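You operate a simulated robot arm through the tools that you are given. There is no shell and no other tool. Be economical: measure what you need, move in short steps, check, and stop when the job is done.

You run a simulated robot arm. Do the job below in one go: nothing can be reset, and whatever is moved stays where it is left.

JOB
Take the clear zip bag and leave it in the drain basket. Take the gold die and put it on the shelf over the blue bench. Take the plain white tub on the yellow bench top and put it away on the shelf under the yellow bench. Put one of the corn rings from the yellow bench top on the brown bench top. Take the black sink plug and put it on the shelf over the blue bench. Take the striped jug and leave it on the yellow bench top. Put the red bucket on the teal bench top. The order is free. Set down upright: striped jug, red bucket.

Only the result counts: the job must be done as asked and must still hold three seconds after the hand-in. Knocking over, shifting, dropping, spilling or breaking anything else fails it.

ROBOT AND FRAMES
A 6-joint arm with a two-finger parallel gripper on a trunk, on a base that drives. Base frame: it is fixed to the floor where the robot stands at the start and does not move with it; the origin is under the middle of the robot, x ahead of it, y to its left, z up; the surface under the hand at the start is at about z = 0.9. Readings come in m, rad, newtons and seconds.
Its first joint turns from -2.897 to 2.897 rad. Places, roughly: black sink plug (6x6x5 cm) [0.2, 1.4, 0.9]; brown bench top [-0.6, -1, 0.9]; clear zip bag (9x14x3 cm) [1, 0, 1.4]; corn ring (3x3x2 cm) [0.3, 1, 0.9]; corn ring (4x4x2 cm) [0.4, 1.4, 0.9]; drain basket (19x19x6 cm) [0.5, 0.6, 0.9]; gold die (10x4x15 cm) [0.8, 0.6, 1]; plain white tub (28x16x9 cm) [0.6, 1, 0.9]; red bucket (19x17x26 cm) [-3.7, 5.2, 1]; shelf over the blue bench (208x17 cm) [-1.52, -0.3, 1.36]; shelf under the yellow bench [0.5, 0.9, 0.3]; striped jug (16x10x16 cm) [-1.5, 0.6, 1]; teal bench top [-4, 4.1, 0.9]; yellow bench top [0.6, 0.9, 0.9]. Payload 3.91 kg.
Tool frame: the origin (TCP) lies between the finger pads and is the grasp point; the fingertips stand 0.03 m ahead of it; z points along the fingers, y is the line along which they close. Largest opening 0.11 m; finger width 0.02, thickness 0.01; the body of the gripper, 0.048 by 0.112 m, starts 0.055 m behind the TCP.
Orientation is that of the tool frame in the base frame, as a unit quaternion [x, y, z, w]. With the fingers straight down and closing along the base's y, the tool's x points along the base's -x, its y along +y and its z along -z.

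CONTROLS
- The arm moves only by the tool play_rows. Its argument "series" is one flat list of numbers, 7 for each row, row after row: the shift along the base's x, y, z in m, then the turn, a rotation vector about the base's x, y, z in degrees, then the closure, from 0 (fully open) to 1 (shut). In form: [dx, dy, dz, ax, ay, az, grip, dx, dy, dz, ax, ay, az, grip, ...]. A call has 1 to 12 rows; each row is the pose to reach, as a shift and turn from the pose commanded when the call began. A row lasts 0.2 s, in which the tool goes at most 0.05 m and 0.15 rad; a call with a longer step from one row to the next is refused whole, and so is a gripper value outside its range. A pose out of reach is approached as far as the arm can. The call stops where the force on the tool passes 40 N (or 10 N more than at its start, if that is more) or the arm is blocked; 0.2 s more then pass. Each finger travels about 0.153 m/s and halts on what it meets, pressing with about 41 N; the grip force reading is that of the motor and also rises with nothing between the fingers. The clock runs only during rows and for 0.2 s after the last one: add rows that repeat a pose to give the fingers time. The reply holds the time, the measured pose of the TCP, the force on the tool along the base axes, the opening and the grip force, in the units named above and with some noise, with the torque about the TCP (base axes, N m) and any sound that the robot's microphone picked up.
- Cameras (640 x 400 px; columns grow to the right, rows downward): "scene" is now at [0.2018, 0.1805, 1.3744]; the picture's right is [-0.59, -0.81, 0.00], its down [-0.43, 0.31, -0.85] and it looks along [0.69, -0.50, -0.53] (base axes); focal length 214 px, centre (320, 200). "wrist" rides on the gripper at [0.072, 0.017, -0.103] in the tool frame; the picture's right is [-0.23, 0.97, 0.00], its down [-0.76, -0.18, -0.62] and it looks along [-0.61, -0.14, 0.78] (tool axes); focal length 222 px, centre (320, 200). There is no depth. A picture from a camera that has moved, and an enlarged one, comes with that camera's place and axes in the base frame and with its lens.
- capture(camera): a new picture of that camera. The clock stands still meanwhile.
- drive_base(legs): drives the robot by 1 to 6 legs, each [ahead, turn to the left] in m and rad, along the robot's own axes; the way and the turn of a leg run together, so that a leg with both is an arc; at most 1.5 m and 3.142 rad a leg. The arm and the cameras ride along, it lands a little off, and it stops where it bumps. It gives what a move gives.
- pan_tilt(pan, tilt): turns the head with the scene camera to pan (to the left, within 2.094 rad either way) and tilt (down, from -0.506 to 1.204), counted from straight ahead of the robot. It gives what a move gives.
- inspect(camera, box): a new picture of the part [left, top, right, bottom] of that camera's present view, enlarged. The clock stands still meanwhile.
- close_job(): hands the job in; it is judged then, once.

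Work in short steps. Places have to be worked out from the pictures, the camera data and where the tool is seen: move nearer, look again, correct. Check each grasp and each placing, and mend what went wrong. You have 207 turns and 184 pictures in all, those below and enlarged ones among them. Open the gripper and draw the arm clear of the work before you hand the job in, unless the task says otherwise; then end with one line.

The tools are called after "Emit:" as name(argument=value, ...) on one line, values as JSON. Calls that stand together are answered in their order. play_rows: Moves the arm, as the interface text tells. Its arguments: {"type":"object","properties":{"series":{"type":"array","items":{"type":"number"}}},"required":["series"]} The other tools are called the same way: drive_base (legs) drives the base; pan_tilt (pan, tilt) turns the head that bears the scene camera; capture (camera) takes a picture; inspect (camera, box) takes an enlarged picture of a part of a camera's view; close_job () hands the job in.

At the start:

```text
time: 0.0
position: [0.5204, 0.3734, 1.0003]
orientation: [0.0, 1.0, 0.001, 0.001]
wrist_force: [0.0, -0.6, 0.7]
ft_torque: [-0.01, -0.03, 0.01]
width: 0.11
finger_force: 0.0
robot x, y, heading: [0.0012, -0.0011, 0.003]
head pan, tilt: [-0.632, 0.555]
```

scene: 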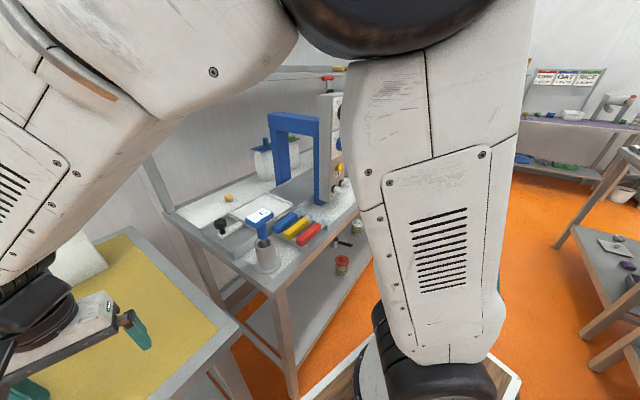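
wrist: 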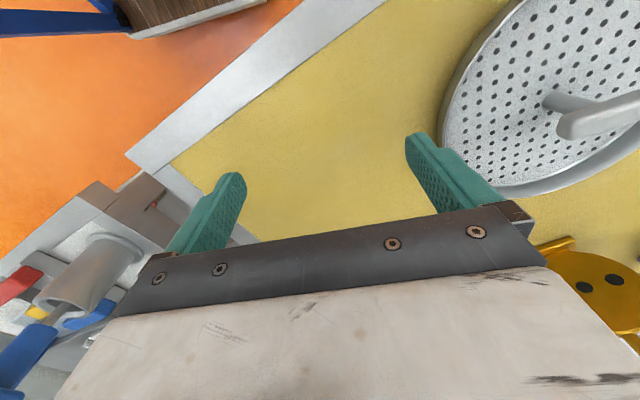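

I start by looking around: the head turned to the yellow bench on the left.

Emit:
pan_tilt(pan=0.9, tilt=0.6)

Emit:
capture(camera="scene")

Emit:
pan_tilt(pan=0.0, tilt=0.0)

Emit:
capture(camera="scene")

Emit:
pan_tilt(pan=2.0, tilt=0.3)

Emit:
capture(camera="scene")

Emit:
pan_tilt(pan=-2.0, tilt=0.3)

Emit:
capture(camera="scene")

```text
time: 1.6
position: [0.5197, 0.3735, 0.9996]
orientation: [0.0, 1.0, 0.0, 0.0]
wrist_force: [0.5, 0.4, 0.4]
ft_torque: [0.0, 0.01, -0.03]
width: 0.1099
finger_force: 0.1
robot x, y, heading: [0.0001, 0.0007, -0.003]
head pan, tilt: [0.901, 0.6]
```

```text
181 pictures are left
camera scene: at [0.1845, 0.3027, 1.3704], right [0.78, -0.62, 0.0], down [-0.35, -0.44, -0.83], along [0.51, 0.65, -0.56], focal length 214 px, centre (320, 200)
```

scene: 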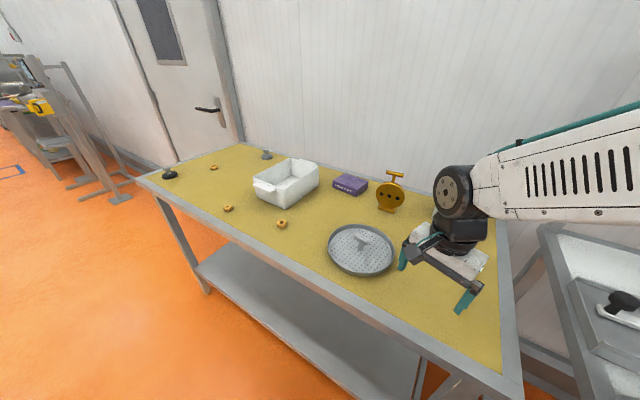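

```text
time: 2.8
position: [0.5206, 0.3724, 1.0006]
orientation: [0.0, 1.0, 0.0, 0.001]
wrist_force: [0.4, 0.7, 0.1]
ft_torque: [0.02, -0.02, 0.0]
width: 0.1101
finger_force: 0.0
robot x, y, heading: [0.0029, 0.0003, -0.004]
head pan, tilt: [0.0, 0.0]
```

```text
180 pictures are left
camera scene: at [0.2195, 0.2336, 1.4255], right [0.0, -1.0, 0.0], down [0.0, 0.0, -1.0], along [1.0, 0.0, 0.0], focal length 214 px, centre (320, 200)
```

scene: 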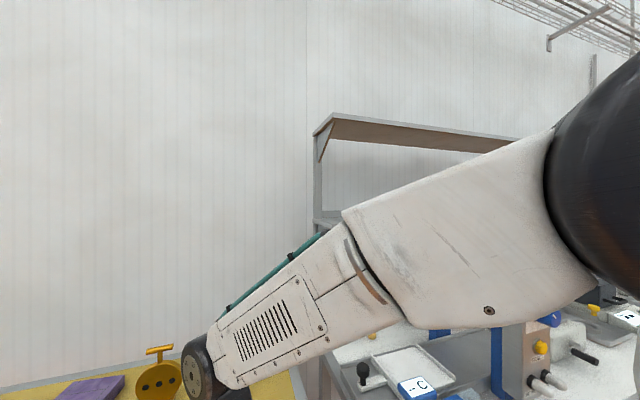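

```text
time: 4.8
position: [0.5215, 0.3732, 0.9993]
orientation: [0.0, 1.0, 0.0, -0.001]
wrist_force: [1.5, 0.9, 0.0]
ft_torque: [0.01, -0.03, 0.0]
width: 0.11
finger_force: 0.1
robot x, y, heading: [-0.0005, 0.0021, -0.002]
head pan, tilt: [2.0, 0.3]
```

```text
179 pictures are left
camera scene: at [0.0907, 0.3184, 1.3979], right [0.91, 0.42, 0.0], down [0.12, -0.27, -0.96], along [-0.4, 0.87, -0.3], focal length 214 px, centre (320, 200)
```

scene: 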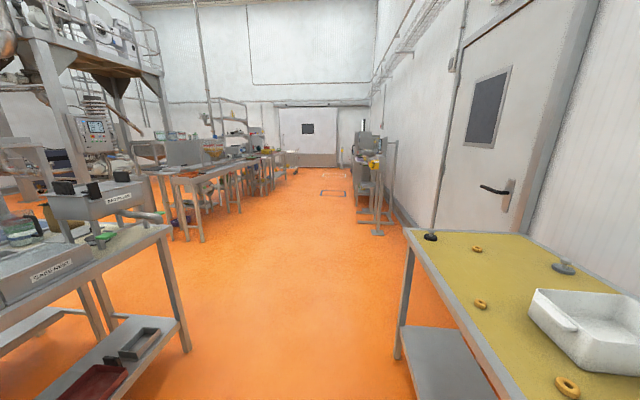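

```text
time: 8.0
position: [0.5196, 0.3725, 0.9995]
orientation: [0.0, 1.0, 0.0, 0.0]
wrist_force: [0.0, 0.5, -0.2]
ft_torque: [-0.02, -0.02, -0.03]
width: 0.11
finger_force: 0.1
robot x, y, heading: [0.0012, -0.0015, -0.005]
head pan, tilt: [-2.0, 0.3]
```

```text
178 pictures are left
camera scene: at [0.0907, 0.1486, 1.3979], right [-0.91, 0.42, 0.0], down [0.12, 0.27, -0.96], along [-0.4, -0.87, -0.3], focal length 214 px, centre (320, 200)
```

scene: 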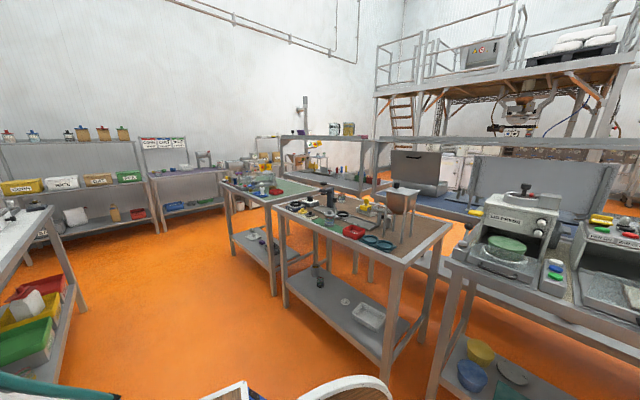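

The yellow bench is clear; I zoom in on its items and look at the blue bench shelf behind.

Emit:
pan_tilt(pan=1.0, tilt=0.7)

Emit:
inspect(camera="scene", box=[140, 100, 460, 300])

Emit:
pan_tilt(pan=-0.1, tilt=0.3)

Emit:
capture(camera="scene")

Emit:
pan_tilt(pan=-2.09, tilt=0.1)

Emit:
inspect(camera="scene", box=[320, 100, 640, 300])

```text
time: 10.6
position: [0.52, 0.3719, 0.9999]
orientation: [-0.001, 1.0, 0.001, 0.0]
wrist_force: [-0.1, 0.3, 1.3]
ft_torque: [-0.04, 0.0, 0.0]
width: 0.1098
finger_force: 0.1
robot x, y, heading: [0.0022, 0.0007, 0.002]
head pan, tilt: [1.0, 0.7]
```

```text
2.00 times, centred on (300, 200) of scene
camera zoom: at [0.1754, 0.305, 1.3617], right [0.84, -0.54, 0.0], down [-0.35, -0.54, -0.76], along [0.41, 0.64, -0.64], focal length 429 px, centre (360, 200)
```

zoom: 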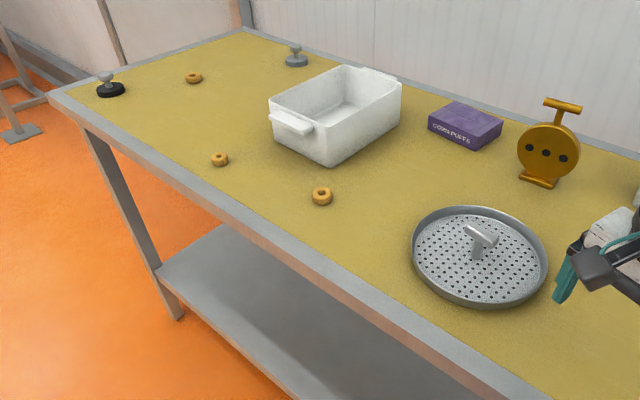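

```text
time: 11.9
position: [0.5204, 0.3729, 1.0005]
orientation: [0.0, 1.0, 0.001, 0.0]
wrist_force: [0.1, -0.9, -0.5]
ft_torque: [0.02, -0.01, -0.03]
width: 0.11
finger_force: 0.1
robot x, y, heading: [-0.0001, 0.0003, -0.004]
head pan, tilt: [-0.099, 0.3]
```

```text
176 pictures are left
camera scene: at [0.2224, 0.2243, 1.3978], right [-0.1, -1.0, 0.0], down [-0.29, 0.03, -0.96], along [0.95, -0.09, -0.3], focal length 214 px, centre (320, 200)
```

scene: 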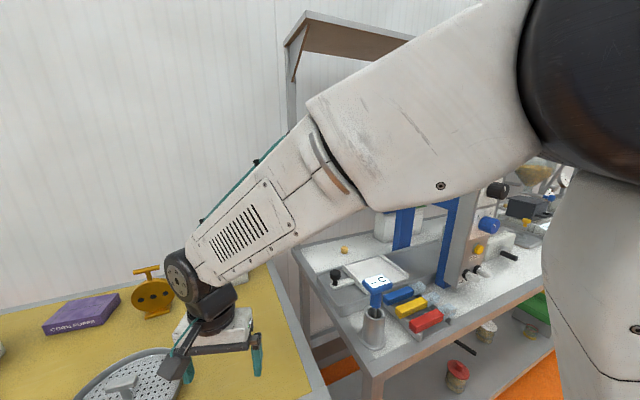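

```text
time: 13.9
position: [0.5203, 0.3723, 0.9997]
orientation: [0.0, 1.0, 0.0, -0.001]
wrist_force: [0.2, 0.4, -0.5]
ft_torque: [0.0, -0.01, 0.02]
width: 0.11
finger_force: 0.1
robot x, y, heading: [0.0015, 0.0006, -0.002]
head pan, tilt: [-2.089, 0.099]
```

```text
2.00 times, centred on (480, 200) of scene
camera zoom: at [0.084, 0.1535, 1.4165], right [-0.87, 0.49, 0.0], down [0.05, 0.09, -1.0], along [-0.49, -0.86, -0.1], focal length 429 px, centre (0, 200)
```

zoom: 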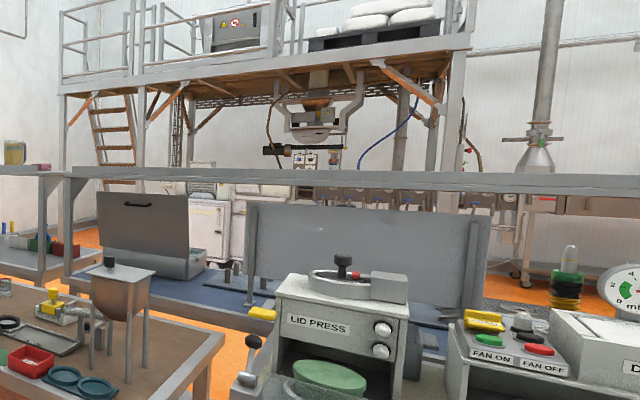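

Rings, plug, tub, die and basket are located; the bag is hidden behind the arm. I raise the arm and swing it left over the bench so that the head can see the front shelf.

Emit:
play_rows(series=[0, 0, 0.05, 0, 0, 0, 0, 0, 0, 0.1, 0, 0, 0, 0, 0, 0, 0.15, 0, 0, 0, 0, -0.02, 0.045, 0.17, 0, 0, 8, 0, -0.04, 0.09, 0.17, 0, 0, 16, 0, -0.06, 0.135, 0.17, 0, 0, 24, 0, -0.08, 0.18, 0.17, 0, 0, 32, 0, -0.1, 0.225, 0.17, 0, 0, 32, 0, -0.12, 0.27, 0.17, 0, 0, 32, 0, -0.14, 0.315, 0.17, 0, 0, 32, 0, -0.16, 0.35, 0.17, 0, 0, 32, 0])

Emit:
pan_tilt(pan=-0.2, tilt=0.1)

Emit:
capture(camera="scene")

Emit:
capture(camera="wrist")

```text
refused: row 4 steps farther than a row can; nothing moved
```

```text
time: 15.7
position: [0.5194, 0.3736, 1.0005]
orientation: [0.0, 1.0, 0.0, 0.0]
wrist_force: [-0.1, 0.5, -0.5]
ft_torque: [-0.02, -0.01, -0.03]
width: 0.1099
finger_force: 0.0
robot x, y, heading: [-0.0008, -0.0007, -0.005]
head pan, tilt: [-0.201, 0.099]
```

```text
174 pictures are left
camera scene: at [0.2197, 0.2151, 1.4165], right [-0.2, -0.98, 0.0], down [-0.1, 0.02, -0.99], along [0.97, -0.2, -0.1], focal length 214 px, centre (320, 200)
```

scene: 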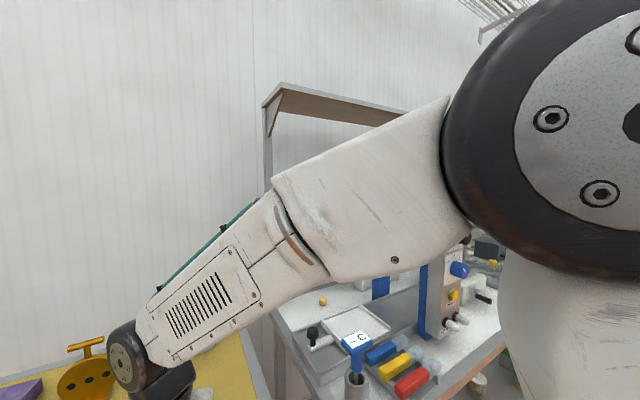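

```text
173 pictures are left
camera wrist: at [0.4485, 0.3904, 1.1038], right [0.23, 0.97, 0.0], down [0.76, -0.18, 0.62], along [0.61, -0.14, -0.78], focal length 222 px, centre (320, 200)
```

wrist: 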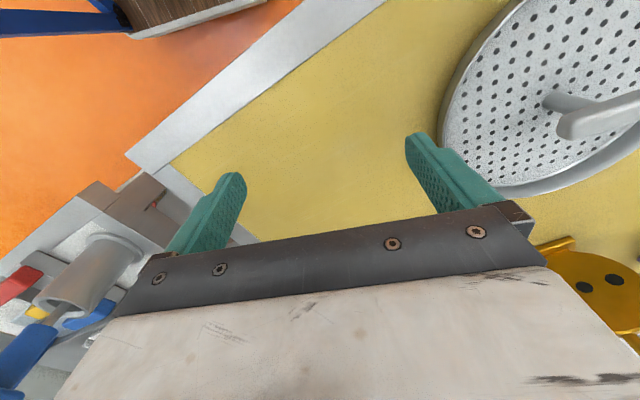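

The fourth row was slightly too long; I repeat with shorter steps.

Emit:
play_rows(series=[0, 0, 0.05, 0, 0, 0, 0, 0, 0, 0.1, 0, 0, 0, 0, 0, 0, 0.15, 0, 0, 0, 0, -0.02, 0.045, 0.15, 0, 0, 8, 0, -0.04, 0.09, 0.15, 0, 0, 16, 0, -0.06, 0.135, 0.15, 0, 0, 24, 0, -0.08, 0.18, 0.15, 0, 0, 32, 0, -0.1, 0.225, 0.15, 0, 0, 32, 0, -0.12, 0.27, 0.15, 0, 0, 32, 0, -0.14, 0.315, 0.15, 0, 0, 32, 0, -0.16, 0.35, 0.15, 0, 0, 32, 0])

Emit:
capture(camera="scene")

Emit:
capture(camera="wrist")

```text
time: 18.1
position: [0.3597, 0.7212, 1.1474]
orientation: [-0.275, 0.962, 0.0, 0.0]
wrist_force: [0.5, -0.9, 0.9]
ft_torque: [0.03, 0.0, -0.03]
width: 0.1101
finger_force: 0.0
robot x, y, heading: [0.0021, -0.0026, 0.004]
head pan, tilt: [-0.201, 0.099]
```

```text
172 pictures are left
camera scene: at [0.2199, 0.2147, 1.4166], right [-0.2, -0.98, 0.0], down [-0.1, 0.02, -0.99], along [0.97, -0.2, -0.1], focal length 214 px, centre (320, 200)
```

scene: 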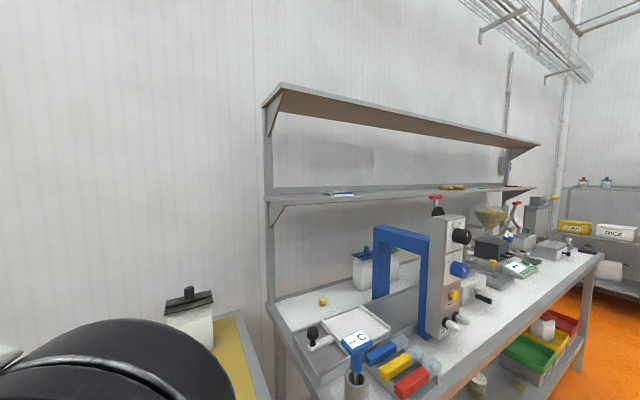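

```text
171 pictures are left
camera wrist: at [0.2905, 0.698, 1.2525], right [-0.32, 0.95, 0.0], down [0.74, 0.25, 0.62], along [0.59, 0.2, -0.78], focal length 222 px, centre (320, 200)
```

wrist: 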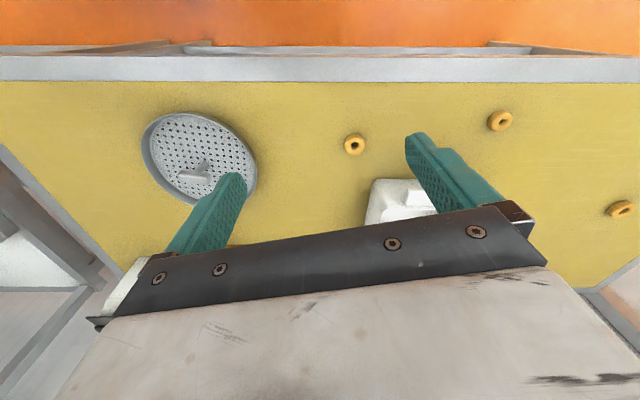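

The bag seems to be at about (340,192) on the middle shelf; I zoom in.

Emit:
inspect(camera="scene", box=[260, 140, 420, 240])

Emit:
inspect(camera="scene", box=[400, 140, 560, 240])

```text
4.00 times, centred on (340, 190) of scene
camera zoom: at [0.2199, 0.2147, 1.4166], right [-0.2, -0.98, 0.0], down [-0.1, 0.02, -0.99], along [0.97, -0.2, -0.1], focal length 858 px, centre (240, 240)
```

zoom: 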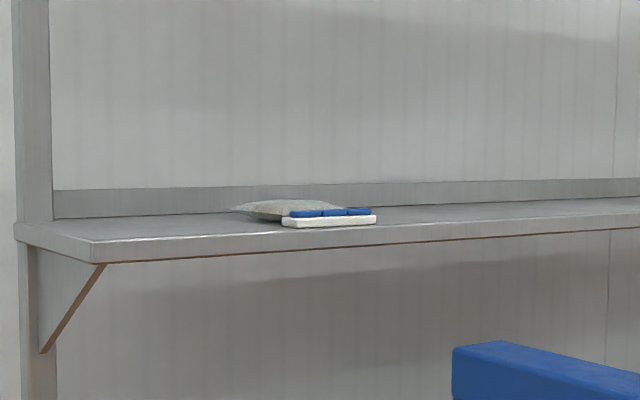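

```text
4.00 times, centred on (480, 190) of scene
camera zoom: at [0.2199, 0.2147, 1.4166], right [-0.2, -0.98, 0.0], down [-0.1, 0.02, -0.99], along [0.97, -0.2, -0.1], focal length 858 px, centre (-320, 240)
```

zoom: 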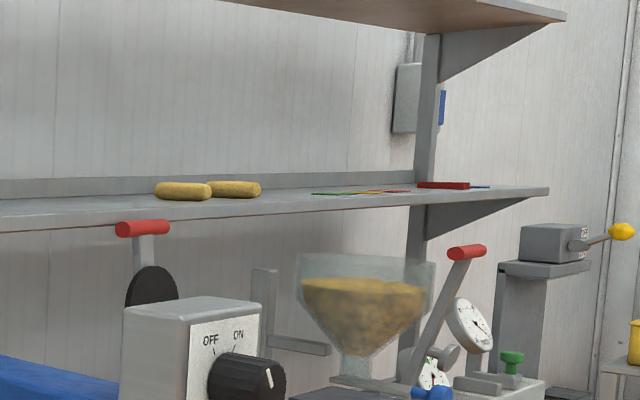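

The bag lies at about (1.0, 0.0, 1.37), with a small box in front of it. I raise the arm and bring it in front of that shelf to look down with the wrist camera.

Emit:
play_rows(series=[0, 0, 0.05, 0, 0, 0, 0, 0, 0, 0.1, 0, 0, 0, 0, 0, 0, 0.15, 0, 0, 0, 0, 0, 0, 0.2, 0, 0, 0, 0, 0, 0, 0.25, 0, 0, 0, 0, 0, 0, 0.3, 0, 0, 0, 0, 0, 0, 0.35, 0, 0, 0, 0, 0.02, -0.045, 0.35, 0, 0, -8, 0, 0.04, -0.09, 0.35, 0, 0, -16, 0, 0.06, -0.135, 0.35, 0, 0, -24, 0, 0.08, -0.18, 0.35, 0, 0, -32, 0, 0.1, -0.225, 0.35, 0, 0, -32, 0])

Emit:
play_rows(series=[0.02, -0.045, 0, 0, 0, 0, 0, 0.04, -0.09, 0, 0, 0, 0, 0, 0.06, -0.135, 0, 0, 0, 0, 0, 0.08, -0.18, 0, 0, 0, 0, 0, 0.1, -0.225, 0, 0, 0, 0, 0, 0.12, -0.27, 0, 0, 0, 0, 0, 0.14, -0.315, 0, 0, 0, 0, 0, 0.16, -0.36, 0, 0, 0, 0, 0, 0.18, -0.405, 0, 0, 0, 0, 0, 0.2, -0.45, 0, 0, 0, 0, 0])

Emit:
capture(camera="wrist")

Emit:
capture(camera="scene")

```text
time: 20.7
position: [0.4399, 0.4736, 1.4342]
orientation: [0.001, 1.0, 0.004, 0.002]
wrist_force: [0.2, -0.3, 0.4]
ft_torque: [-0.02, -0.02, -0.01]
width: 0.1098
finger_force: 0.1
out of reach, approached as far as the arm can: row 2, 3, 4, 5, 6, 7, 8, 9, 10, 11, 12
robot x, y, heading: [-0.0028, 0.0007, -0.0]
head pan, tilt: [-0.201, 0.099]
```

```text
time: 22.9
position: [0.6407, 0.0254, 1.4237]
orientation: [0.0, 1.0, 0.0, -0.001]
wrist_force: [0.2, -0.4, -0.1]
ft_torque: [-0.02, -0.06, 0.01]
width: 0.1099
finger_force: 0.0
robot x, y, heading: [-0.001, -0.001, 0.0]
head pan, tilt: [-0.201, 0.099]
```

```text
168 pictures are left
camera wrist: at [0.5701, 0.0425, 1.5283], right [0.23, 0.97, 0.0], down [0.76, -0.18, 0.62], along [0.61, -0.14, -0.78], focal length 222 px, centre (320, 200)
```

wrist: 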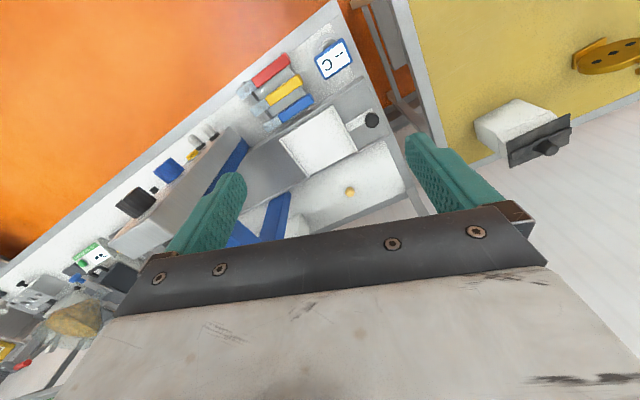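

```text
167 pictures are left
camera scene: at [0.2193, 0.2154, 1.4165], right [-0.2, -0.98, 0.0], down [-0.1, 0.02, -1.0], along [0.98, -0.2, -0.1], focal length 214 px, centre (320, 200)
```

scene: 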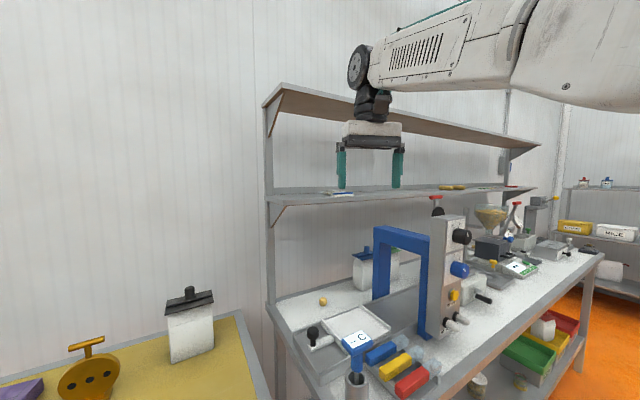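

The shelf is hidden by the gripper body at this tilt. I pitch the tool forward 45° so that the wrist camera looks along the shelf.

Emit:
play_rows(series=[0.01, 0, 0.01, 0, -7.5, 0, 0, 0.02, 0, 0.02, 0, -15, 0, 0, 0.03, 0, 0.04, 0, -22.5, 0, 0, 0.04, 0, 0.06, 0, -30, 0, 0, 0.05, 0, 0.08, 0, -37.5, 0, 0, 0.05, 0, 0.1, 0, -45, 0, 0, 0.05, 0, 0.11, 0, -45, 0, 0])

Emit:
capture(camera="wrist")

Emit:
capture(camera="scene")

```text
time: 24.5
position: [0.6925, 0.0266, 1.5344]
orientation: [0.0, 0.924, 0.0, 0.383]
wrist_force: [0.4, -1.1, -0.6]
ft_torque: [-0.01, 0.02, -0.01]
width: 0.1098
finger_force: 0.1
robot x, y, heading: [0.0001, 0.0038, -0.002]
head pan, tilt: [-0.201, 0.099]
```

```text
166 pictures are left
camera wrist: at [0.5684, 0.044, 1.5571], right [0.16, 0.97, 0.16], down [0.1, -0.18, 0.98], along [0.98, -0.14, -0.12], focal length 222 px, centre (320, 200)
```

wrist: 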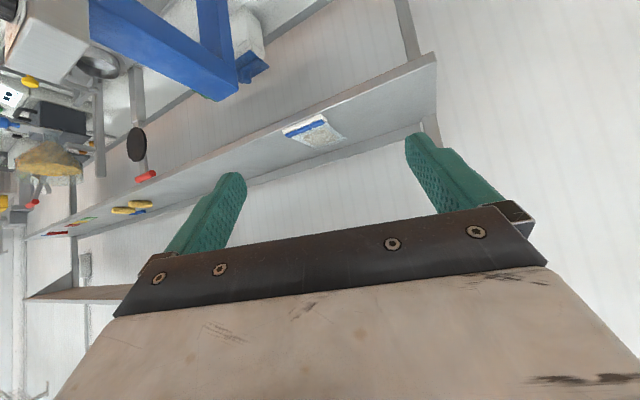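

```text
165 pictures are left
camera scene: at [0.2198, 0.215, 1.4165], right [-0.2, -0.98, 0.0], down [-0.1, 0.02, -0.99], along [0.98, -0.2, -0.1], focal length 214 px, centre (320, 200)
```

scene: 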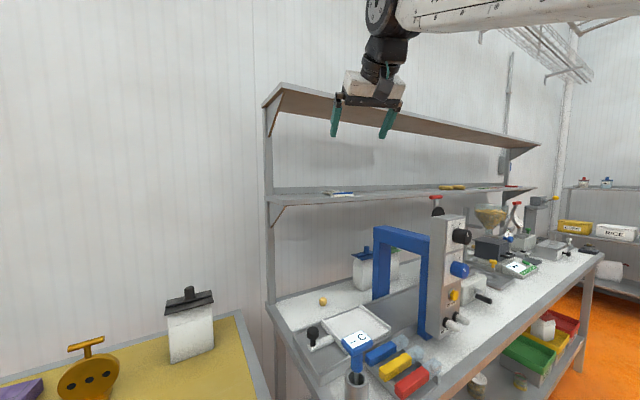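

The bag, with its blue zip strip, is seen (upside-down) at (318,132). I zoom.

Emit:
inspect(camera="wrist", box=[240, 40, 448, 170])

```text
3.08 times, centred on (344, 105) of wrist
camera zoom: at [0.5684, 0.044, 1.5571], right [0.16, 0.97, 0.16], down [0.1, -0.18, 0.98], along [0.98, -0.14, -0.12], focal length 684 px, centre (246, 492)
```

zoom: 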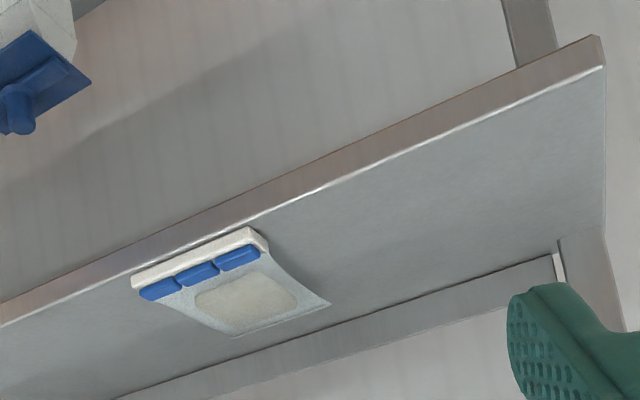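

The bag lies flat at yaw ≈19°, zip strip centred at about (0.935, −0.018) on the shelf's front edge. I turn the tool 19° and move closer for a second look.

Emit:
play_rows(series=[0.03, -0.02, 0, 0, 0, 7, 0, 0.06, -0.04, 0, 0, 0, 14, 0, 0.09, -0.055, 0, 0, 0, 19, 0, 0.12, -0.065, -0.02, 0, 0, 19, 0, 0.12, -0.065, -0.04, 0, 0, 19, 0])

Emit:
capture(camera="wrist")

Emit:
capture(camera="scene")

```text
time: 25.7
position: [0.8123, -0.0417, 1.4965]
orientation: [-0.153, 0.911, 0.064, 0.377]
wrist_force: [1.2, -0.5, 0.5]
ft_torque: [0.0, -0.01, 0.0]
width: 0.1101
finger_force: 0.0
robot x, y, heading: [-0.0039, 0.0002, -0.001]
head pan, tilt: [-0.201, 0.099]
```

```text
163 pictures are left
camera wrist: at [0.6898, -0.0652, 1.5184], right [-0.17, 0.97, 0.16], down [0.15, -0.14, 0.98], along [0.97, 0.19, -0.12], focal length 222 px, centre (320, 200)
```

wrist: 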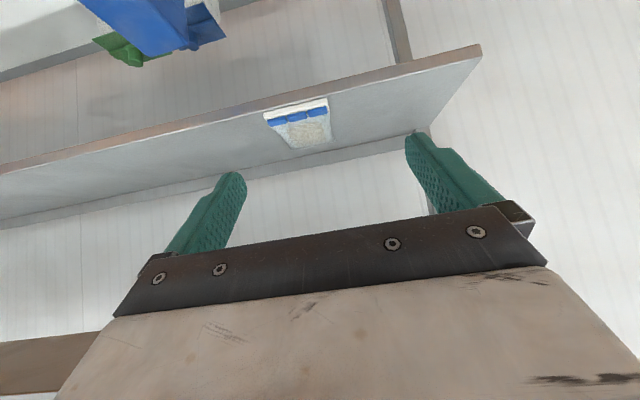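

```text
162 pictures are left
camera scene: at [0.2197, 0.215, 1.4165], right [-0.2, -0.98, 0.0], down [-0.1, 0.02, -0.99], along [0.98, -0.2, -0.1], focal length 214 px, centre (320, 200)
```

scene: 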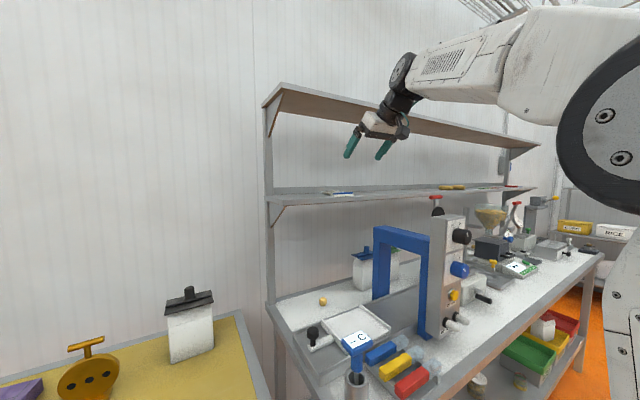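

Second estimate agrees: strip centre (0.94, −0.022), bag running inward at ~17°. I flatten the pitch to 30° and go to a pre-grasp point 12 cm out.

Emit:
play_rows(series=[0, 0, 0, 2.4, -7.1, 0, 0, 0, 0, -0.02, 4.9, -14.2, 0, 0, 0.03, -0.002, -0.04, 4.9, -14.2, 0, 0, 0.065, -0.004, -0.058, 4.9, -14.2, 0, 0])

Emit:
capture(camera="wrist")

Emit:
inspect(camera="scene", box=[280, 100, 440, 200])

```text
time: 26.7
position: [0.8771, -0.0444, 1.4375]
orientation: [-0.143, 0.853, 0.083, 0.495]
wrist_force: [-1.1, 0.4, 1.3]
ft_torque: [-0.02, 0.03, -0.02]
width: 0.1102
finger_force: 0.2
robot x, y, heading: [-0.0002, -0.0007, 0.001]
head pan, tilt: [-0.201, 0.099]
```

```text
161 pictures are left
camera wrist: at [0.7542, -0.0689, 1.4259], right [-0.21, 0.96, 0.2], down [-0.1, -0.22, 0.97], along [0.97, 0.19, 0.14], focal length 222 px, centre (320, 200)
```

wrist: 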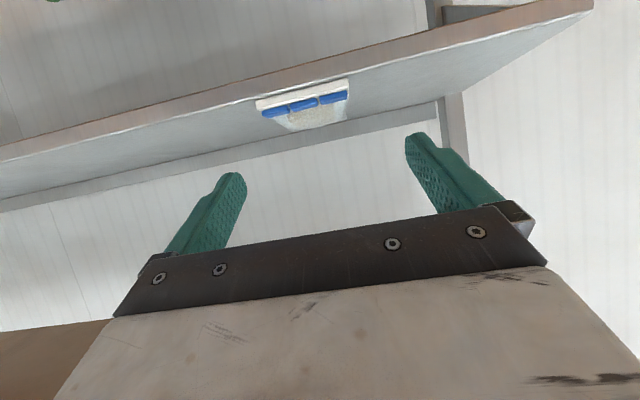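

```text
4.00 times, centred on (360, 150) of scene
camera zoom: at [0.219, 0.2151, 1.4166], right [-0.2, -0.98, 0.0], down [-0.1, 0.02, -1.0], along [0.98, -0.2, -0.1], focal length 858 px, centre (160, 400)
```

zoom: 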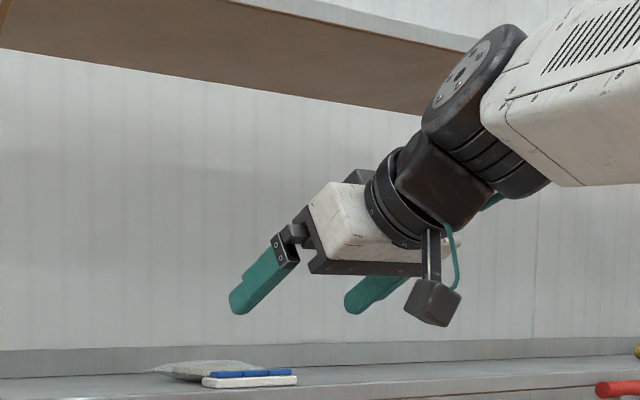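

The strip centre computes to (0.945, −0.026), within the finger span. I advance along the tool axis to the grasp point.

Emit:
play_rows(series=[0.03, 0.008, -0.019, 0, 0, 0, 0, 0.06, 0.017, -0.038, 0, 0, 0, 0, 0.08, 0.023, -0.052, 0, 0, 0, 0, 0.098, 0.028, -0.059, 0, 0, 0, 0])

Emit:
capture(camera="wrist")

Emit:
inspect(camera="scene", box=[280, 130, 440, 230])

```text
time: 27.7
position: [0.9749, -0.0147, 1.3772]
orientation: [-0.142, 0.854, 0.083, 0.493]
wrist_force: [0.7, -0.9, 0.4]
ft_torque: [-0.05, 0.05, 0.02]
width: 0.1101
finger_force: 0.0
robot x, y, heading: [-0.0033, 0.0052, 0.001]
head pan, tilt: [-0.201, 0.099]
```

```text
159 pictures are left
camera wrist: at [0.8518, -0.0388, 1.3674], right [-0.21, 0.96, 0.2], down [-0.09, -0.22, 0.97], along [0.97, 0.19, 0.14], focal length 222 px, centre (320, 200)
```

wrist: 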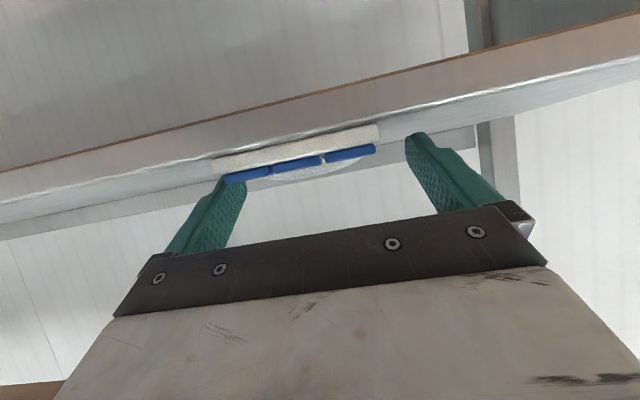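

```text
4.00 times, centred on (360, 180) of scene
camera zoom: at [0.2195, 0.215, 1.4166], right [-0.2, -0.98, 0.0], down [-0.1, 0.02, -1.0], along [0.98, -0.2, -0.1], focal length 858 px, centre (160, 280)
```

zoom: 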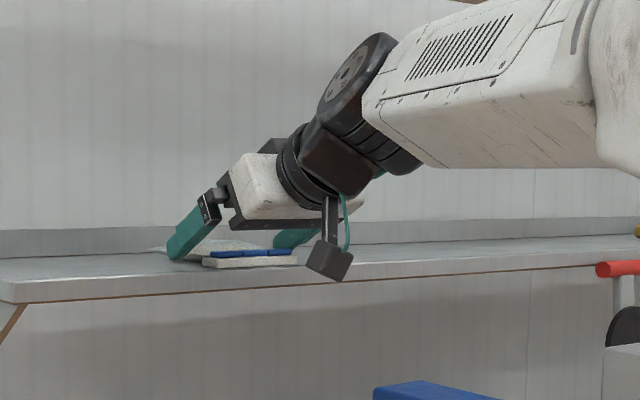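

The fingers straddle the bag, a few mm off centre. I shift 5 mm toward −y and close.

Emit:
play_rows(series=[0.002, -0.005, 0, 0, 0, 0, 0, 0.002, -0.005, 0, 0, 0, 0, 0.5, 0.002, -0.005, 0, 0, 0, 0, 1, 0.002, -0.005, 0, 0, 0, 0, 1, 0.002, -0.005, 0, 0, 0, 0, 1])

Emit:
capture(camera="wrist")

```text
time: 28.9
position: [0.9758, -0.0187, 1.3784]
orientation: [-0.143, 0.854, 0.083, 0.494]
wrist_force: [0.4, 0.1, -0.3]
ft_torque: [0.07, -0.13, -0.02]
width: 0.0892
finger_force: 41.0
robot x, y, heading: [-0.0006, -0.0022, 0.001]
head pan, tilt: [-0.201, 0.099]
```

```text
157 pictures are left
camera wrist: at [0.8536, -0.0441, 1.3676], right [-0.21, 0.96, 0.2], down [-0.09, -0.22, 0.97], along [0.97, 0.19, 0.13], focal length 222 px, centre (320, 200)
```

wrist: 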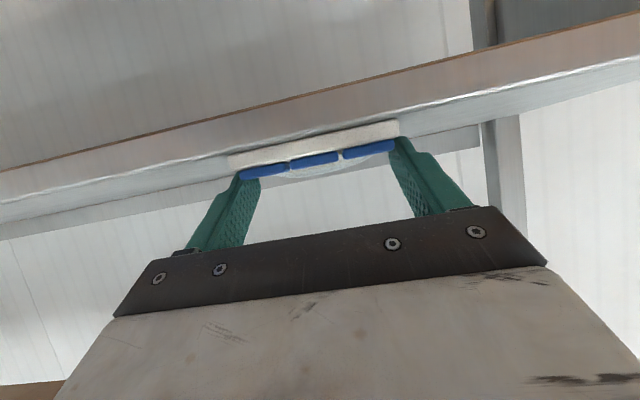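

Width 0.089 with 41 N: the bag is held. I lift it slightly and draw it out in front of the shelf.

Emit:
play_rows(series=[0, 0, 0.03, 0, 0, 0, 1, 0, 0, 0.05, 0, 0, 0, 1, -0.04, -0.013, 0.06, 0, 0, 0, 1, -0.08, -0.026, 0.06, 0, 0, 0, 1, -0.12, -0.04, 0.06, 0, 0, 0, 1, -0.16, -0.053, 0.06, 0, 0, 0, 1, -0.2, -0.067, 0.06, 0, 0, 0, 1, -0.24, -0.08, 0.06, 0, 0, 0, 1])

Emit:
capture(camera="wrist")

Emit:
capture(camera="scene")

```text
time: 30.7
position: [0.7399, -0.1013, 1.4343]
orientation: [-0.143, 0.854, 0.083, 0.493]
wrist_force: [0.7, -1.2, -0.4]
ft_torque: [-0.01, 0.03, 0.03]
width: 0.0889
finger_force: 40.9
robot x, y, heading: [-0.0004, -0.0007, 0.001]
head pan, tilt: [-0.201, 0.099]
```

```text
156 pictures are left
camera wrist: at [0.6163, -0.1249, 1.4241], right [-0.21, 0.96, 0.2], down [-0.09, -0.22, 0.97], along [0.97, 0.19, 0.13], focal length 222 px, centre (320, 200)
```

wrist: 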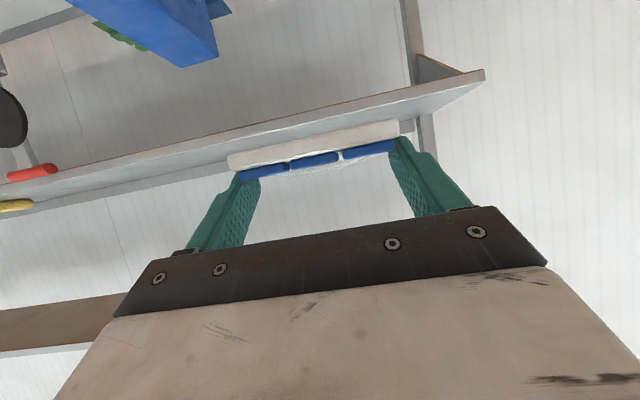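

```text
155 pictures are left
camera scene: at [0.2202, 0.215, 1.4165], right [-0.2, -0.98, 0.0], down [-0.1, 0.02, -0.99], along [0.98, -0.2, -0.1], focal length 214 px, centre (320, 200)
```

scene: 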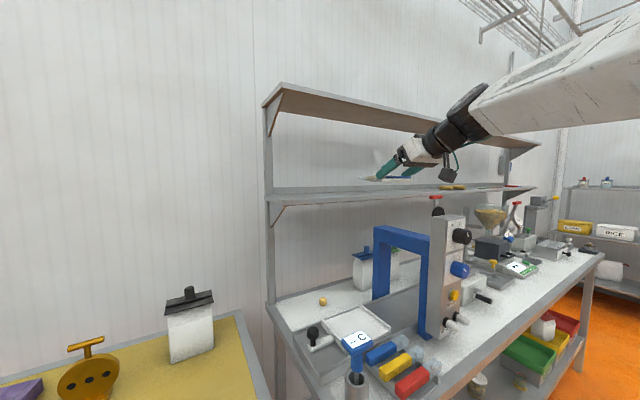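

Held well. I swing over to the drain basket, staying high, with the tool yawing to face it.

Emit:
play_rows(series=[-0.016, 0.044, 0, 0, 0, 2.5, 1, -0.032, 0.088, 0, 0, 0, 5, 1, -0.048, 0.132, 0, 0, 0, 7.5, 1, -0.064, 0.176, 0, 0, 0, 10, 1, -0.08, 0.22, 0, 0, 0, 12.5, 1, -0.096, 0.264, 0, 0, 0, 15, 1, -0.112, 0.308, 0, 0, 0, 17.5, 1, -0.128, 0.352, 0, 0, 0, 20, 1, -0.144, 0.396, 0, 0, 0, 22.5, 1, -0.16, 0.44, 0, 0, 0, 25, 1, -0.176, 0.484, 0, 0, 0, 27.5, 1, -0.192, 0.528, 0, 0, 0, 30, 1])

Emit:
play_rows(series=[-0.01, 0.03, -0.03, 0, 0, 0, 1, -0.02, 0.06, -0.06, 0, 0, 0, 1, -0.025, 0.08, -0.1, 0, 0, 0, 1, -0.025, 0.08, -0.15, 0, 0, 0, 1, -0.025, 0.08, -0.2, 0, 0, 0, 1, -0.025, 0.08, -0.25, 0, 0, 0, 1])

Emit:
pan_tilt(pan=0.7, tilt=0.5)

Emit:
capture(camera="scene")

Emit:
capture(camera="wrist")

```text
time: 33.3
position: [0.5439, 0.4277, 1.4385]
orientation: [-0.358, 0.788, 0.207, 0.456]
wrist_force: [0.6, -0.9, 0.7]
ft_torque: [0.01, 0.02, 0.02]
width: 0.0889
finger_force: 41.5
robot x, y, heading: [-0.0019, -0.0016, -0.0]
head pan, tilt: [-0.201, 0.099]
```

```text
time: 34.7
position: [0.5195, 0.507, 1.1907]
orientation: [-0.36, 0.788, 0.208, 0.454]
wrist_force: [-0.1, 0.6, -0.4]
ft_torque: [-0.03, 0.06, 0.0]
width: 0.0889
finger_force: 40.9
robot x, y, heading: [0.0028, -0.0027, -0.003]
head pan, tilt: [-0.201, 0.099]
```

```text
time: 35.9
position: [0.5191, 0.5072, 1.1916]
orientation: [-0.359, 0.788, 0.207, 0.454]
wrist_force: [1.0, 0.1, 0.0]
ft_torque: [-0.04, 0.03, 0.02]
width: 0.0892
finger_force: 41.3
robot x, y, heading: [0.002, -0.0009, -0.002]
head pan, tilt: [0.7, 0.499]
```

```text
154 pictures are left
camera scene: at [0.1992, 0.292, 1.3795], right [0.64, -0.77, 0.0], down [-0.37, -0.31, -0.88], along [0.67, 0.57, -0.48], focal length 214 px, centre (320, 200)
```

scene: 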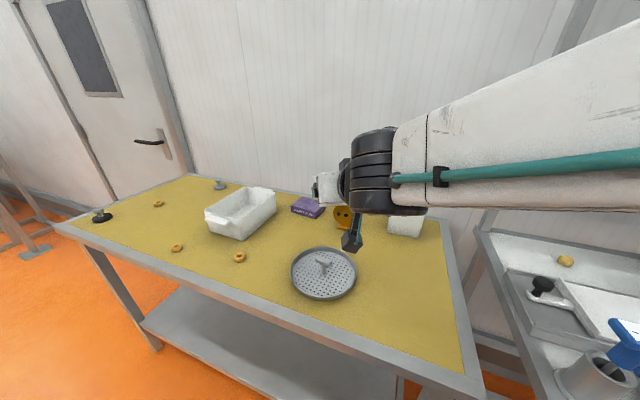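

```text
153 pictures are left
camera wrist: at [0.4254, 0.4243, 1.1807], right [-0.66, 0.72, 0.2], down [0.03, -0.24, 0.97], along [0.75, 0.65, 0.13], focal length 222 px, centre (320, 200)
```

wrist: 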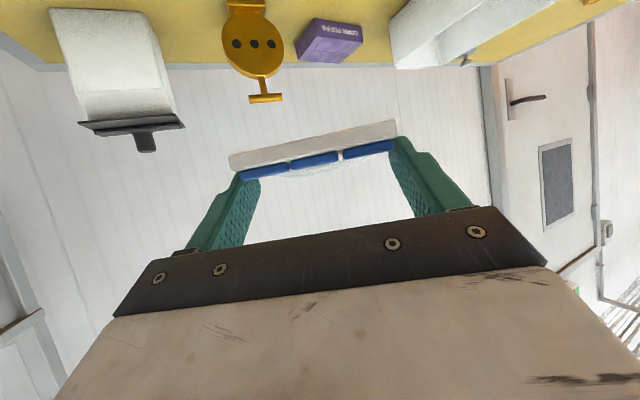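

I zoom in on the basket to see its handle and rim before placing.

Emit:
inspect(camera="scene", box=[264, 220, 392, 300])

```text
5.00 times, centred on (328, 260) of scene
camera zoom: at [0.1992, 0.292, 1.3795], right [0.64, -0.77, 0.0], down [-0.37, -0.31, -0.88], along [0.67, 0.57, -0.48], focal length 1072 px, centre (280, -100)
```

zoom: 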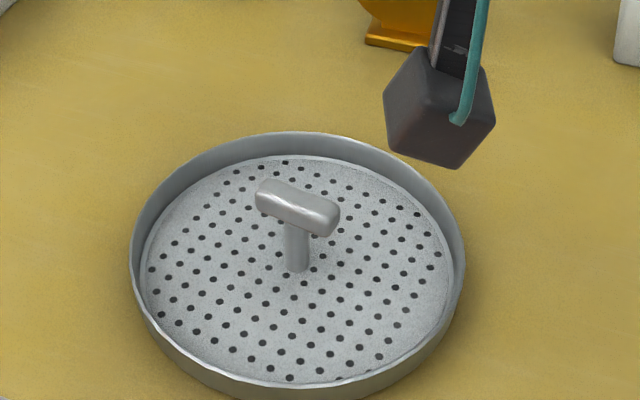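

The T-handle bar runs parallel to the bench's long side. I will lay the bag alongside the bar on the near side, its length parallel to the bar, so I yaw the tool by +61°.

Emit:
play_rows(series=[0, 0, 0, 0, 0, 8, 1, -0.005, 0, 0, 0, 0, 16, 1, -0.01, 0, 0, 0, 0, 24, 1, -0.015, 0.003, 0, 0, 0, 32, 1, -0.02, 0.005, 0, 0, 0, 40, 1, -0.03, 0.007, 0, 0, 0, 48, 1, -0.038, 0.009, 0, 0, 0, 56, 1, -0.038, 0.009, 0, 0, 0, 61, 1, -0.038, 0.009, -0.05, 0, 0, 61, 1, -0.038, 0.009, -0.1, 0, 0, 61, 1])

Emit:
capture(camera="scene")

Emit:
capture(camera="wrist")

```text
time: 38.1
position: [0.4803, 0.5159, 1.086]
orientation: [0.709, -0.496, -0.41, -0.287]
wrist_force: [-0.2, 0.0, -1.5]
ft_torque: [-0.04, -0.03, 0.0]
width: 0.0891
finger_force: 41.0
out of reach, approached as far as the arm can: row 2, 3
robot x, y, heading: [0.0006, -0.0027, 0.001]
head pan, tilt: [0.7, 0.499]
```

```text
151 pictures are left
camera scene: at [0.1989, 0.2918, 1.3795], right [0.64, -0.77, 0.0], down [-0.37, -0.31, -0.88], along [0.67, 0.57, -0.48], focal length 214 px, centre (320, 200)
```

scene: 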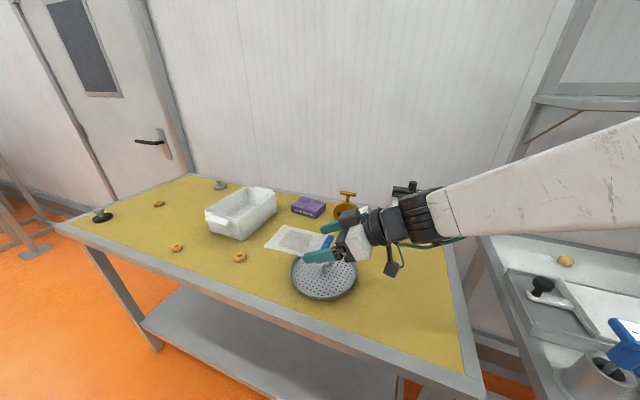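

```text
150 pictures are left
camera wrist: at [0.5077, 0.3928, 1.0753], right [-0.95, -0.23, 0.2], down [0.22, -0.09, 0.97], along [-0.2, 0.97, 0.14], focal length 222 px, centre (320, 200)
```

wrist: 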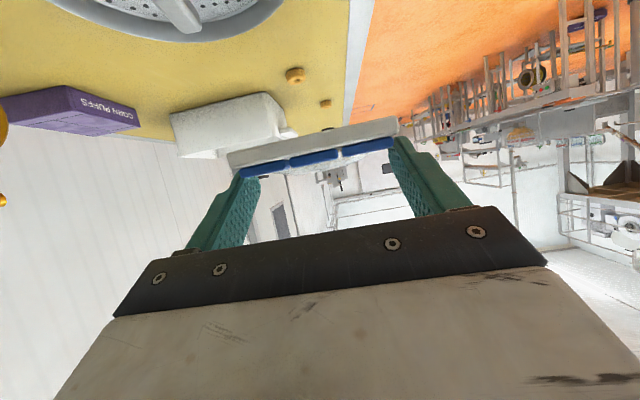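

The pose is reachable. The basket's centre computes to about (0.54, 0.56); I adjust so the bag centre is 6 cm on the near side of the bar, then descend to just above the bar's height.

Emit:
play_rows(series=[0.02, -0.017, -0.03, 0, 0, 0, 1, 0.02, -0.017, -0.06, 0, 0, 0, 1, 0.02, -0.017, -0.08, 0, 0, 0, 1, 0.02, -0.017, -0.092, 0, 0, 0, 1])

Emit:
inspect(camera="scene", box=[240, 190, 400, 310])

```text
time: 39.1
position: [0.5027, 0.5007, 0.9968]
orientation: [0.71, -0.496, -0.41, -0.287]
wrist_force: [-0.6, -0.3, -1.0]
ft_torque: [-0.02, 0.01, -0.02]
width: 0.0891
finger_force: 41.5
robot x, y, heading: [0.0037, -0.0029, 0.0]
head pan, tilt: [0.7, 0.499]
```

```text
3.33 times, centred on (320, 250) of scene
camera zoom: at [0.1991, 0.2921, 1.3795], right [0.64, -0.77, 0.0], down [-0.37, -0.31, -0.88], along [0.67, 0.57, -0.48], focal length 715 px, centre (320, 33)
```

zoom: 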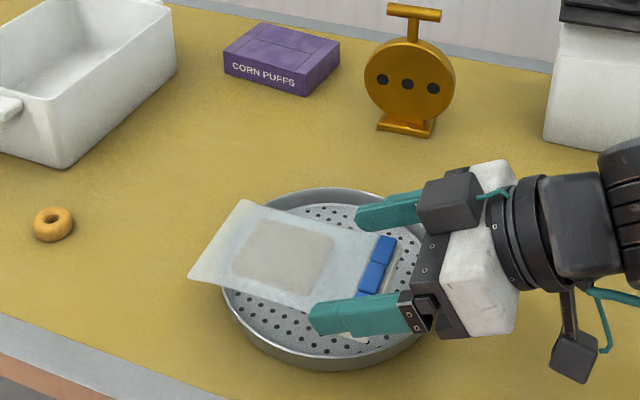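

The bag's inner edge is right by the bar; I shift 1.2 cm further to the near side, 1 cm back, lower a bit and release.

Emit:
play_rows(series=[-0.008, -0.013, 0, 0, 0, 0, 1, -0.008, -0.013, -0.012, 0, 0, 0, 1, -0.008, -0.013, -0.012, 0, 0, 0, 0.6, -0.008, -0.013, -0.012, 0, 0, 0, 0, -0.008, -0.013, -0.012, 0, 0, 0, 0])

Emit:
inspect(camera="scene", box=[240, 190, 400, 310])

```text
time: 40.3
position: [0.4947, 0.4877, 0.9849]
orientation: [0.709, -0.497, -0.41, -0.287]
wrist_force: [0.2, 1.1, 0.6]
ft_torque: [0.02, 0.04, -0.03]
width: 0.11
finger_force: 0.0
robot x, y, heading: [0.0008, -0.0008, 0.002]
head pan, tilt: [0.7, 0.499]
```

```text
3.33 times, centred on (320, 250) of scene
camera zoom: at [0.1991, 0.2921, 1.3795], right [0.64, -0.76, 0.0], down [-0.37, -0.31, -0.88], along [0.67, 0.57, -0.48], focal length 715 px, centre (320, 33)
```

zoom: 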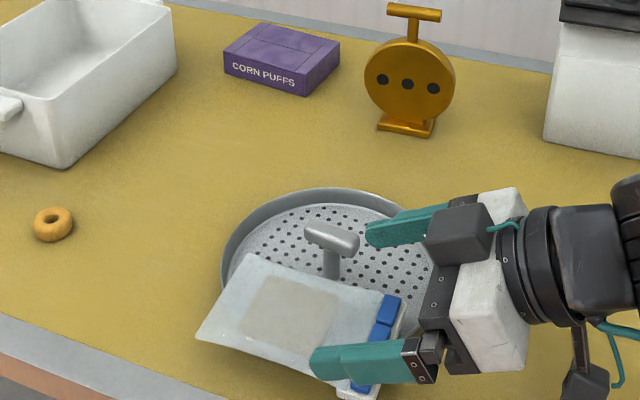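

The bag has dropped between the bar and the near rim. I raise the arm straight up and look again.

Emit:
play_rows(series=[0, 0, 0.02, 0, 0, 0, 0, 0, 0, 0.06, 0, 0, 0, 0, 0, 0, 0.1, 0, 0, 0, 0, 0.01, -0.02, 0.14, 0, 0, -8, 0, 0.015, -0.04, 0.16, 0, 0, -16, 0, 0.015, -0.08, 0.18, 0, 0, -24, 0])

Emit:
inspect(camera="scene", box=[240, 190, 400, 310])

Emit:
capture(camera="wrist")

```text
time: 41.7
position: [0.5121, 0.4096, 1.1651]
orientation: [-0.589, 0.635, 0.34, 0.366]
wrist_force: [1.1, -0.1, -0.2]
ft_torque: [-0.02, 0.03, -0.01]
width: 0.1101
finger_force: 0.1
robot x, y, heading: [-0.0018, -0.0008, 0.005]
head pan, tilt: [0.7, 0.499]
```

```text
3.33 times, centred on (320, 250) of scene
camera zoom: at [0.1995, 0.2925, 1.3793], right [0.64, -0.76, 0.0], down [-0.37, -0.31, -0.88], along [0.67, 0.57, -0.48], focal length 715 px, centre (320, 33)
```

zoom: 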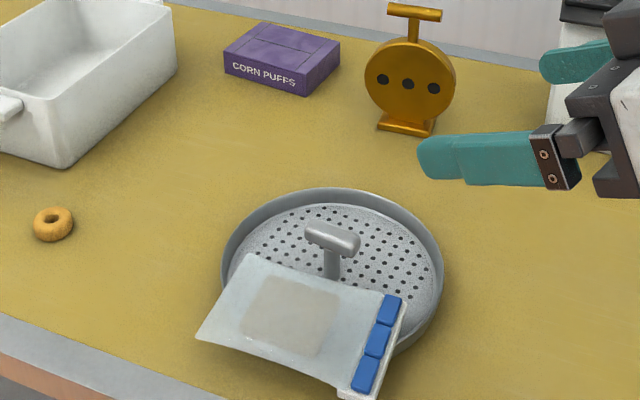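

```text
146 pictures are left
camera wrist: at [0.4875, 0.2856, 1.1543], right [-0.96, 0.18, 0.2], down [0.17, -0.17, 0.97], along [0.21, 0.97, 0.13], focal length 222 px, centre (320, 200)
```

wrist: 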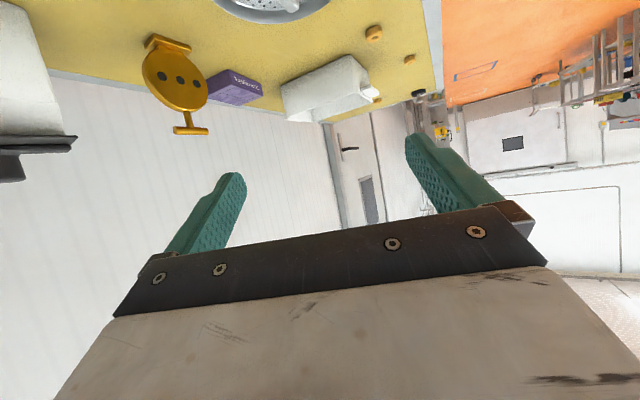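

The bag rests in the basket. Next the gold die at about (0.76, 0.645), facing yaw ≈19°. I turn the tool to that yaw and look at it from the front.

Emit:
play_rows(series=[0, 0.01, 0, 0, 0, -8, 0, 0, 0.02, 0, 0, 0, -16, 0, 0, 0.03, 0, 0, 0, -24, 0, 0, 0.05, 0, 0, 0, -32, 0, 0, 0.07, 0, 0, 0, -40, 0, 0.01, 0.09, 0, 0, 0, -48, 0, 0.02, 0.11, 0, 0, 0, -56, 0, 0.02, 0.13, 0, 0, 0, -64, 0, 0.02, 0.15, 0, 0, 0, -66.5, 0, 0.03, 0.17, -0.03, 0, 0, -66.5, 0, 0.04, 0.175, -0.06, 0, 0, -66.5, 0])

Emit:
capture(camera="wrist")

Emit:
capture(camera="scene")

```text
time: 44.1
position: [0.5482, 0.5821, 1.1066]
orientation: [-0.146, 0.853, 0.085, 0.493]
wrist_force: [-0.6, -0.5, 0.8]
ft_torque: [0.0, 0.0, 0.02]
width: 0.1099
finger_force: 0.0
robot x, y, heading: [-0.0014, -0.0008, 0.001]
head pan, tilt: [0.7, 0.499]
```

```text
145 pictures are left
camera wrist: at [0.4255, 0.5564, 1.0957], right [-0.22, 0.96, 0.2], down [-0.09, -0.22, 0.97], along [0.97, 0.19, 0.14], focal length 222 px, centre (320, 200)
```

wrist: 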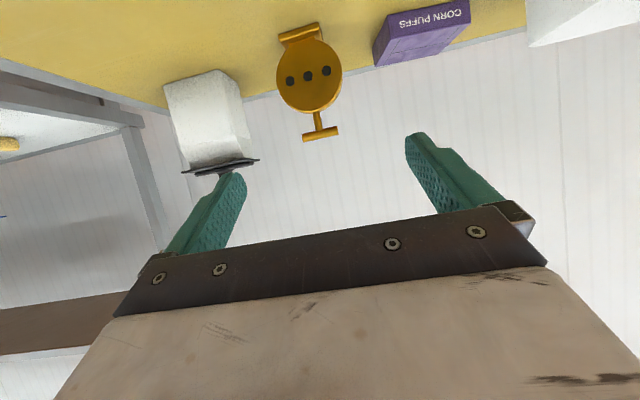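

```text
144 pictures are left
camera scene: at [0.1989, 0.2919, 1.3795], right [0.64, -0.76, 0.0], down [-0.37, -0.31, -0.88], along [0.67, 0.57, -0.48], focal length 214 px, centre (320, 200)
```

scene: 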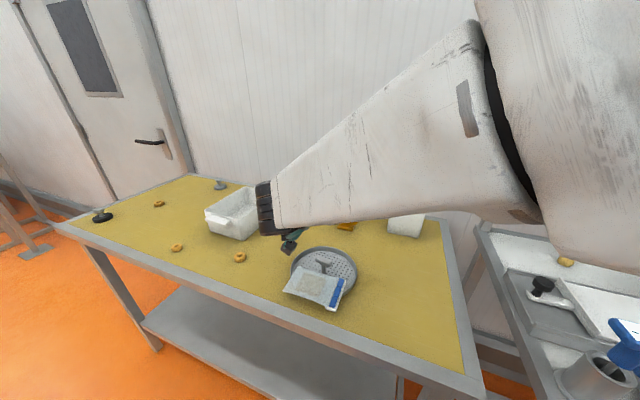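

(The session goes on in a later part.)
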